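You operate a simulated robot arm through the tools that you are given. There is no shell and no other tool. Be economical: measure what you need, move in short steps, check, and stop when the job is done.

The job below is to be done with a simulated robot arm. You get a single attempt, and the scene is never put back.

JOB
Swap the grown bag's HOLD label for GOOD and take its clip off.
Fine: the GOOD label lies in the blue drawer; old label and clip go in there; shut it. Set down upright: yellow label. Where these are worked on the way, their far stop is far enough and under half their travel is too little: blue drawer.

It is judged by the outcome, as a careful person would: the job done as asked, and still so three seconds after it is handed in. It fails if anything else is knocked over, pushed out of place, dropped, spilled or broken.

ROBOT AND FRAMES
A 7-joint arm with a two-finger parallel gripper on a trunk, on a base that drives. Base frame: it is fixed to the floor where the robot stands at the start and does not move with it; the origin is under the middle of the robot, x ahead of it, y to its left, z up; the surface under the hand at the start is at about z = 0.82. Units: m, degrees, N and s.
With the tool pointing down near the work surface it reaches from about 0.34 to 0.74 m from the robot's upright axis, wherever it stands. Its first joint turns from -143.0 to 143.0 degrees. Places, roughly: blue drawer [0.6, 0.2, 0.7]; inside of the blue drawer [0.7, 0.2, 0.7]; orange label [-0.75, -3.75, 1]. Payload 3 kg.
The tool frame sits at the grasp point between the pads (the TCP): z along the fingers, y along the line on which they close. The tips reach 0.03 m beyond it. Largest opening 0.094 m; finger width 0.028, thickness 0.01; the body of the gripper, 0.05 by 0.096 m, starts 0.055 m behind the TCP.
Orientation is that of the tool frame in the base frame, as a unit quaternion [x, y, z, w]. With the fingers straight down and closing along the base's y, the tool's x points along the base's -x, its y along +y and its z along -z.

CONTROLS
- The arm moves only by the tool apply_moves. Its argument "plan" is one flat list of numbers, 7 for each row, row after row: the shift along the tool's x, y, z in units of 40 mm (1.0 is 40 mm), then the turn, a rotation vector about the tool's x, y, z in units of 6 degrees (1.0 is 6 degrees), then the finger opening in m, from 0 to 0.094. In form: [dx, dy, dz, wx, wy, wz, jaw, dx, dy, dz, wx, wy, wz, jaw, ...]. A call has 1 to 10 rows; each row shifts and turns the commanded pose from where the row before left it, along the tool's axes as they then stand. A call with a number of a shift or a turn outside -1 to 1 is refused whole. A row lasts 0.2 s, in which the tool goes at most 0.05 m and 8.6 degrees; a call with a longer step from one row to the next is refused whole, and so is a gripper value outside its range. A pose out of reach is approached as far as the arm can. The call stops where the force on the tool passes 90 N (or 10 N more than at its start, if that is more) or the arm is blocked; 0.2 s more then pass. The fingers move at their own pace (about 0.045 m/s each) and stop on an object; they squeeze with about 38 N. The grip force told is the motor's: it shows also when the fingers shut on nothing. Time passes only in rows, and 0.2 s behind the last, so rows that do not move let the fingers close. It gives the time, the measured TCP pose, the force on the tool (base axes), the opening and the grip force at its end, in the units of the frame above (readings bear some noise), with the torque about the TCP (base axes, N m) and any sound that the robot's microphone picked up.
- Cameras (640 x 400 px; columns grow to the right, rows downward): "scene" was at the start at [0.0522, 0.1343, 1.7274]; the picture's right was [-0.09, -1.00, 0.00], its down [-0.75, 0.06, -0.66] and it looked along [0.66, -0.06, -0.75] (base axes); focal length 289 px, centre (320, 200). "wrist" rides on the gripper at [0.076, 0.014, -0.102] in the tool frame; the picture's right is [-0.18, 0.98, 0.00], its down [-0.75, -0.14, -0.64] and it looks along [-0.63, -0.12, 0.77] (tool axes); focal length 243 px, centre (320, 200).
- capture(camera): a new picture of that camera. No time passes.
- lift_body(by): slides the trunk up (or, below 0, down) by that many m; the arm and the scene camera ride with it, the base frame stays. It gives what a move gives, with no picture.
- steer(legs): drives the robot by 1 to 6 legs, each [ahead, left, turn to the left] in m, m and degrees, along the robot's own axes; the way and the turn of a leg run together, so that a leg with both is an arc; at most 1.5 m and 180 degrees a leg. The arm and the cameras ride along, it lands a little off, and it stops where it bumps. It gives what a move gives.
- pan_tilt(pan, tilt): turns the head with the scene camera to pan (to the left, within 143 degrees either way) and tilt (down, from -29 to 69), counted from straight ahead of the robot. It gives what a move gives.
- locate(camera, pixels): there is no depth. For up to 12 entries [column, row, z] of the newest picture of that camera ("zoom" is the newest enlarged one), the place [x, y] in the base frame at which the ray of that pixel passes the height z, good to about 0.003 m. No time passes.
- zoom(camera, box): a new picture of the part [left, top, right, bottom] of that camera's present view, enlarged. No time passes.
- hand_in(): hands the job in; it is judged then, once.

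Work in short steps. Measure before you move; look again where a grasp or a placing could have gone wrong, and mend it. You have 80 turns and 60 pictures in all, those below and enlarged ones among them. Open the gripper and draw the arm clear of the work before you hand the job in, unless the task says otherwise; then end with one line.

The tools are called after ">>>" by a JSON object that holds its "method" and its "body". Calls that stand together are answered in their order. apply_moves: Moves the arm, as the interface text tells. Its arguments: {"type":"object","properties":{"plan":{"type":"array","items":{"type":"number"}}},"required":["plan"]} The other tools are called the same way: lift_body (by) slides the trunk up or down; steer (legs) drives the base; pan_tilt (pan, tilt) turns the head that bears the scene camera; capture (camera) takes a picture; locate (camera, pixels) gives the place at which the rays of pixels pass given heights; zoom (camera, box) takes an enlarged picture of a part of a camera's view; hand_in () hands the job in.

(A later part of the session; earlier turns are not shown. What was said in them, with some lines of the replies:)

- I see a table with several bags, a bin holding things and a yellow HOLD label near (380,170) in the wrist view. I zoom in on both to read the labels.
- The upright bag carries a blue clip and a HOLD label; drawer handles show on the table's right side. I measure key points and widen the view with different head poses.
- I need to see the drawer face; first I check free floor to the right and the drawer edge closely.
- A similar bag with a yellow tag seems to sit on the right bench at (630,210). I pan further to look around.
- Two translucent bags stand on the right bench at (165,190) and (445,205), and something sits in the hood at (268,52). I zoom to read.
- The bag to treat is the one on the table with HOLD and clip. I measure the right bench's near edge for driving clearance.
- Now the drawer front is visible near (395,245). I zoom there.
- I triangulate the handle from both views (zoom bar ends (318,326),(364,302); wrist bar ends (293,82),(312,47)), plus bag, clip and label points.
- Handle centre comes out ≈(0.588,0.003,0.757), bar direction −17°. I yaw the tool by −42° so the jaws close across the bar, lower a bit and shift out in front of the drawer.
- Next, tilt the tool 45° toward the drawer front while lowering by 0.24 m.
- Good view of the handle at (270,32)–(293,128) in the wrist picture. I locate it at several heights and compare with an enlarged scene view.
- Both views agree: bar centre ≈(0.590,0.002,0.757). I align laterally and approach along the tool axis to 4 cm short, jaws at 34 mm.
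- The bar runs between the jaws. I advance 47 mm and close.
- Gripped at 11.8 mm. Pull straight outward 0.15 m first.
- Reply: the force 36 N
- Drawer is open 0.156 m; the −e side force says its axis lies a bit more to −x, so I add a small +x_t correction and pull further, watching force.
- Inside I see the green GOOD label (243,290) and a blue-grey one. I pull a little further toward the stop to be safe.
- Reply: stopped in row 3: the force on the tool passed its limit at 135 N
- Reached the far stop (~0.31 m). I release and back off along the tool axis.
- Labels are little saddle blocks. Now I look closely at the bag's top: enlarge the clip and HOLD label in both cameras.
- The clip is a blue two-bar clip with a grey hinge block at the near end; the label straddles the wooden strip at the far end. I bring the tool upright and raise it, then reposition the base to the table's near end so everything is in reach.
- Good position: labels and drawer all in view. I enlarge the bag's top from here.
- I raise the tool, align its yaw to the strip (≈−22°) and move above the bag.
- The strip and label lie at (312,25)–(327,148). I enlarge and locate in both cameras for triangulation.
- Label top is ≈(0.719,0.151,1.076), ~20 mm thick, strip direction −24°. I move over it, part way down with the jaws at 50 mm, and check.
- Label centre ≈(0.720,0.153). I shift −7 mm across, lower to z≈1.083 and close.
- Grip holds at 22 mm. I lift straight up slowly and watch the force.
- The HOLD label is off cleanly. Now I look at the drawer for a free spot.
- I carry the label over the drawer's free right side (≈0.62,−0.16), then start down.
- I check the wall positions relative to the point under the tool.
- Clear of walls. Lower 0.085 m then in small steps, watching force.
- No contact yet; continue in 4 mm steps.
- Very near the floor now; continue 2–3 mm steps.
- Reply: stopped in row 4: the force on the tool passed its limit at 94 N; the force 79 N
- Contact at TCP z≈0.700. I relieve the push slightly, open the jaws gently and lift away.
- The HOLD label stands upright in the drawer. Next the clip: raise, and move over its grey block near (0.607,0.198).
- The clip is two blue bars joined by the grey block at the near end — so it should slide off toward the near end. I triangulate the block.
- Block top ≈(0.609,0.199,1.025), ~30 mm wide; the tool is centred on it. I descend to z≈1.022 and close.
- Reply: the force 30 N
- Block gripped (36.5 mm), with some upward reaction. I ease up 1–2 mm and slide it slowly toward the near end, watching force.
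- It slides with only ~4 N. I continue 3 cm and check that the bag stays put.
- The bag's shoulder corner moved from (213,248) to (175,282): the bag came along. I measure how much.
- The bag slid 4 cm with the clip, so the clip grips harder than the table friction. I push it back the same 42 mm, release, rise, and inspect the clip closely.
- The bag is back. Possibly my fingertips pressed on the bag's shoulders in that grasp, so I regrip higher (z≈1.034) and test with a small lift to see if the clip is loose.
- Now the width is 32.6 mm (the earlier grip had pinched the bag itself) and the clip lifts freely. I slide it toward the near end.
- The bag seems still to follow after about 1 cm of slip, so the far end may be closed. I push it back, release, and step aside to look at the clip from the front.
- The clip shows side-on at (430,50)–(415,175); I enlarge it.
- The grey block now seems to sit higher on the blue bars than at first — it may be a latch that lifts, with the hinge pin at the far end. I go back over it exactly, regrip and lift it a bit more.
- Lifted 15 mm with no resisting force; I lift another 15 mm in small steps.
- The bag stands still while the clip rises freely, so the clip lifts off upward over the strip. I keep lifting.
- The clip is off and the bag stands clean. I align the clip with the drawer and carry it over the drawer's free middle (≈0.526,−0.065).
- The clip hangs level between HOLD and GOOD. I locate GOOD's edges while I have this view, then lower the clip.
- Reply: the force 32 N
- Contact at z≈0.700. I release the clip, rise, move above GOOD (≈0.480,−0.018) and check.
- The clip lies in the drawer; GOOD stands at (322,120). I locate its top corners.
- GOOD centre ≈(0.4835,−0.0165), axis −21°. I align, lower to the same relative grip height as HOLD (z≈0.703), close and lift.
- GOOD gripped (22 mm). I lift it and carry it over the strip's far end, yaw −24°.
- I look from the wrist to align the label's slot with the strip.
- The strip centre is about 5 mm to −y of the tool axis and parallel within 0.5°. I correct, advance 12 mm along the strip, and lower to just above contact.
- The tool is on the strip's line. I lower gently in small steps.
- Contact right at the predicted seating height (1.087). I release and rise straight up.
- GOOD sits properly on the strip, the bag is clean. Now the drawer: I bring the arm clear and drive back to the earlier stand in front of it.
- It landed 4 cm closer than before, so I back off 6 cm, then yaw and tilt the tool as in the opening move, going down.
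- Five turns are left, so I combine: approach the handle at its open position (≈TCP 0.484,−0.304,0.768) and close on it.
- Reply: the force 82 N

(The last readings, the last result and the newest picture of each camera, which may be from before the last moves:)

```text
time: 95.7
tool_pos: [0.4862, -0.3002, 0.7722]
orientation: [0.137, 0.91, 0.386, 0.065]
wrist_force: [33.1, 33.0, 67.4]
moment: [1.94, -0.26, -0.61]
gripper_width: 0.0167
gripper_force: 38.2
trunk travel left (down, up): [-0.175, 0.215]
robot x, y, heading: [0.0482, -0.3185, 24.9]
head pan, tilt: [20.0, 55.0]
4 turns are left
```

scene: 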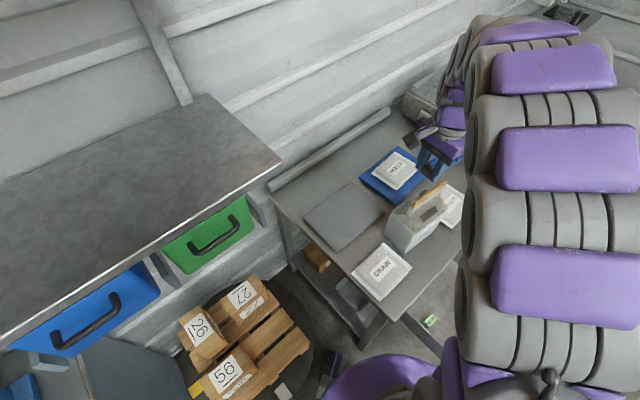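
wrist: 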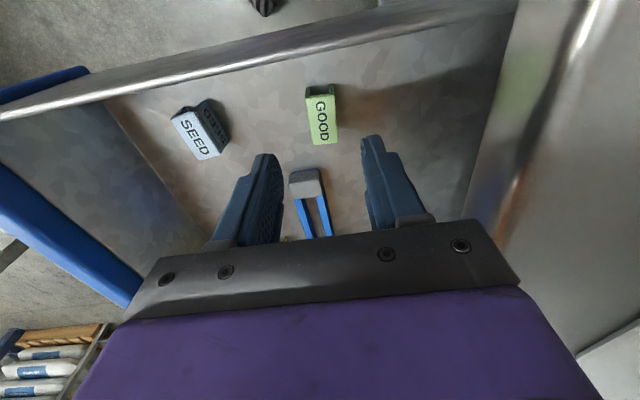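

The handle is held (16.7 mm) with some preload; I relax a few mm and push the drawer inward in two stages.

>>> {"method": "apply_moves", "body": {"plan": [0, 0.06, -0.06, 0, 0, 0, 0, 0.0, 0.06, -0.02, 0, 0, 0, 0]}}

>>> {"method": "apply_moves", "body": {"plan": [-0.009, 0.3, 0.3, 0, 0, 0, 0, -0.009, 0.543, 0.553, 0, 0, 0, 0, -0.009, 0.543, 0.553, 0, 0, 0, 0, -0.009, 0.543, 0.553, 0, 0, 0, 0, -0.009, 0.543, 0.553, 0, 0, 0, 0, -0.009, 0.543, 0.553, 0, 0, 0, 0, -0.009, 0.543, 0.553, 0, 0, 0, 0, -0.009, 0.543, 0.553, 0, 0, 0, 0, -0.009, 0.543, 0.553, 0, 0, 0, 0]}}

>>> {"method": "apply_moves", "body": {"plan": [-0.005, 0.25, 0.26, 0, 0, 0, 0, -0.005, 0.25, 0.26, 0, 0, 0, 0, -0.005, 0.2, 0.2, 0, 0, 0, 0]}}

>>> {"method": "capture", "body": {"camera": "scene"}}

```text
time: 96.3
tool_pos: [0.4845, -0.3003, 0.7728]
orientation: [0.136, 0.912, 0.382, 0.061]
wrist_force: [36.8, 61.2, 38.4]
moment: [1.58, -0.48, -0.6]
gripper_width: 0.0154
gripper_force: 37.8
trunk travel left (down, up): [-0.175, 0.215]
robot x, y, heading: [0.0429, -0.3184, 24.8]
head pan, tilt: [20.0, 55.0]
```

```text
time: 98.3
tool_pos: [0.5683, -0.0527, 0.7719]
orientation: [0.138, 0.912, 0.381, 0.062]
wrist_force: [-13.3, 3.6, -39.7]
moment: [-0.27, 0.65, 0.25]
gripper_width: 0.0119
gripper_force: 45.6
trunk travel left (down, up): [-0.175, 0.215]
robot x, y, heading: [0.0454, -0.3143, 24.8]
head pan, tilt: [20.0, 55.0]
```

```text
time: 99.1
tool_pos: [0.5808, -0.0144, 0.7728]
orientation: [0.138, 0.912, 0.381, 0.061]
wrist_force: [-10.3, 4.5, -42.2]
moment: [-0.48, 0.23, -0.22]
gripper_width: 0.0115
gripper_force: 44.5
trunk travel left (down, up): [-0.175, 0.215]
robot x, y, heading: [0.046, -0.3158, 24.7]
head pan, tilt: [20.0, 55.0]
```

```text
0 pictures are left
3 turns are left
```

scene: 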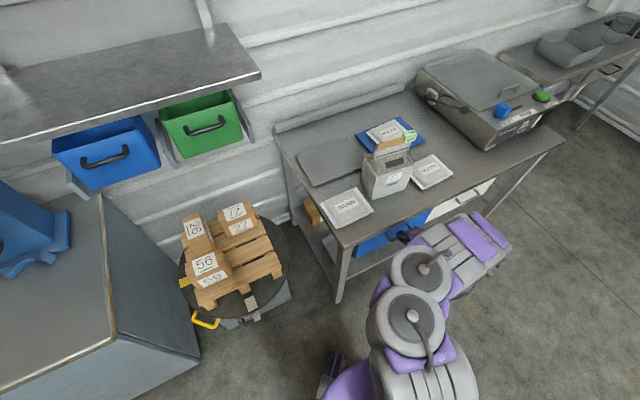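

About 7 mm remain to the original closed position; I push to the stop, then release and back off.

>>> {"method": "apply_moves", "body": {"plan": [0, 0.06, 0.15, 0, 0, 0, 0, 0, 0.12, 0.12, 0, 0, 0, 0, 0, 0.12, 0.12, 0, 0, 0, 0, 0, 0.1, 0.1, 0, 0, 0, 0]}}

>>> {"method": "apply_moves", "body": {"plan": [0, 0, 0, 0, 0, 0, 0.036, 0, 0, 0, 0, 0, 0, 0.04, 0, 0, 0, 0, 0, 0, 0.04]}}

```text
time: 100.1
tool_pos: [0.5904, -0.0071, 0.7657]
orientation: [0.145, 0.915, 0.37, 0.068]
wrist_force: [6.3, -35.1, 6.0]
moment: [-0.22, 0.09, 0.53]
gripper_width: 0.0117
gripper_force: 44.8
trunk travel left (down, up): [-0.175, 0.215]
robot x, y, heading: [0.0455, -0.3144, 24.6]
head pan, tilt: [20.0, 55.0]
stopped in row 4: the force on the tool passed its limit at 94 N (the readings are from after the stop); the commanded pose is now the measured one
```

```text
time: 100.9
tool_pos: [0.5873, -0.0026, 0.7656]
orientation: [0.141, 0.915, 0.373, 0.065]
wrist_force: [-11.7, -29.2, -11.2]
moment: [-0.53, 0.21, 0.04]
gripper_width: 0.0231
gripper_force: 0.1
trunk travel left (down, up): [-0.175, 0.215]
robot x, y, heading: [0.044, -0.317, 24.8]
head pan, tilt: [20.0, 55.0]
2 turns are left
```

The drawer is at its closed stop. I set the jaws to just clear the bar, and withdraw straight along the fingers, then up and away.

>>> {"method": "apply_moves", "body": {"plan": [0, 0, 0, 0, 0, 0, 0.023, 0, 0, -0.2, 0, 0, 0, 0.023, 0, 0, -0.3, 0, 0, 0, 0.023, 0, 0, -0.5, 0, 0, 0, 0.023, 0, 0, -0.8, 0, 0, 0, 0.03, 0, 0, -1, 0, 0, 0, 0.06, 0, 0, -1, 0, 0, 0, 0.06]}}

```text
time: 102.5
tool_pos: [0.5543, -0.1021, 0.8773]
orientation: [0.14, 0.914, 0.374, 0.065]
wrist_force: [-0.9, -0.7, -0.8]
moment: [0.0, 0.0, 0.0]
gripper_width: 0.0601
gripper_force: 0.0
trunk travel left (down, up): [-0.175, 0.215]
robot x, y, heading: [0.0424, -0.319, 24.6]
head pan, tilt: [20.0, 55.0]
1 turns are left
```

The gripper is open and clear with no force on it, so I hand in.

>>> {"method": "hand_in", "body": {}}

```text
The job is handed in.
```

The GOOD label is on the bag, the HOLD label (set down upright) and the clip are in the blue drawer, and the drawer is pushed shut to its stop. I had no pictures left to check the closed drawer. My first grip on the clip also caught the bag, which slid about 4 cm on the table; I pushed it back to within a few millimetres.
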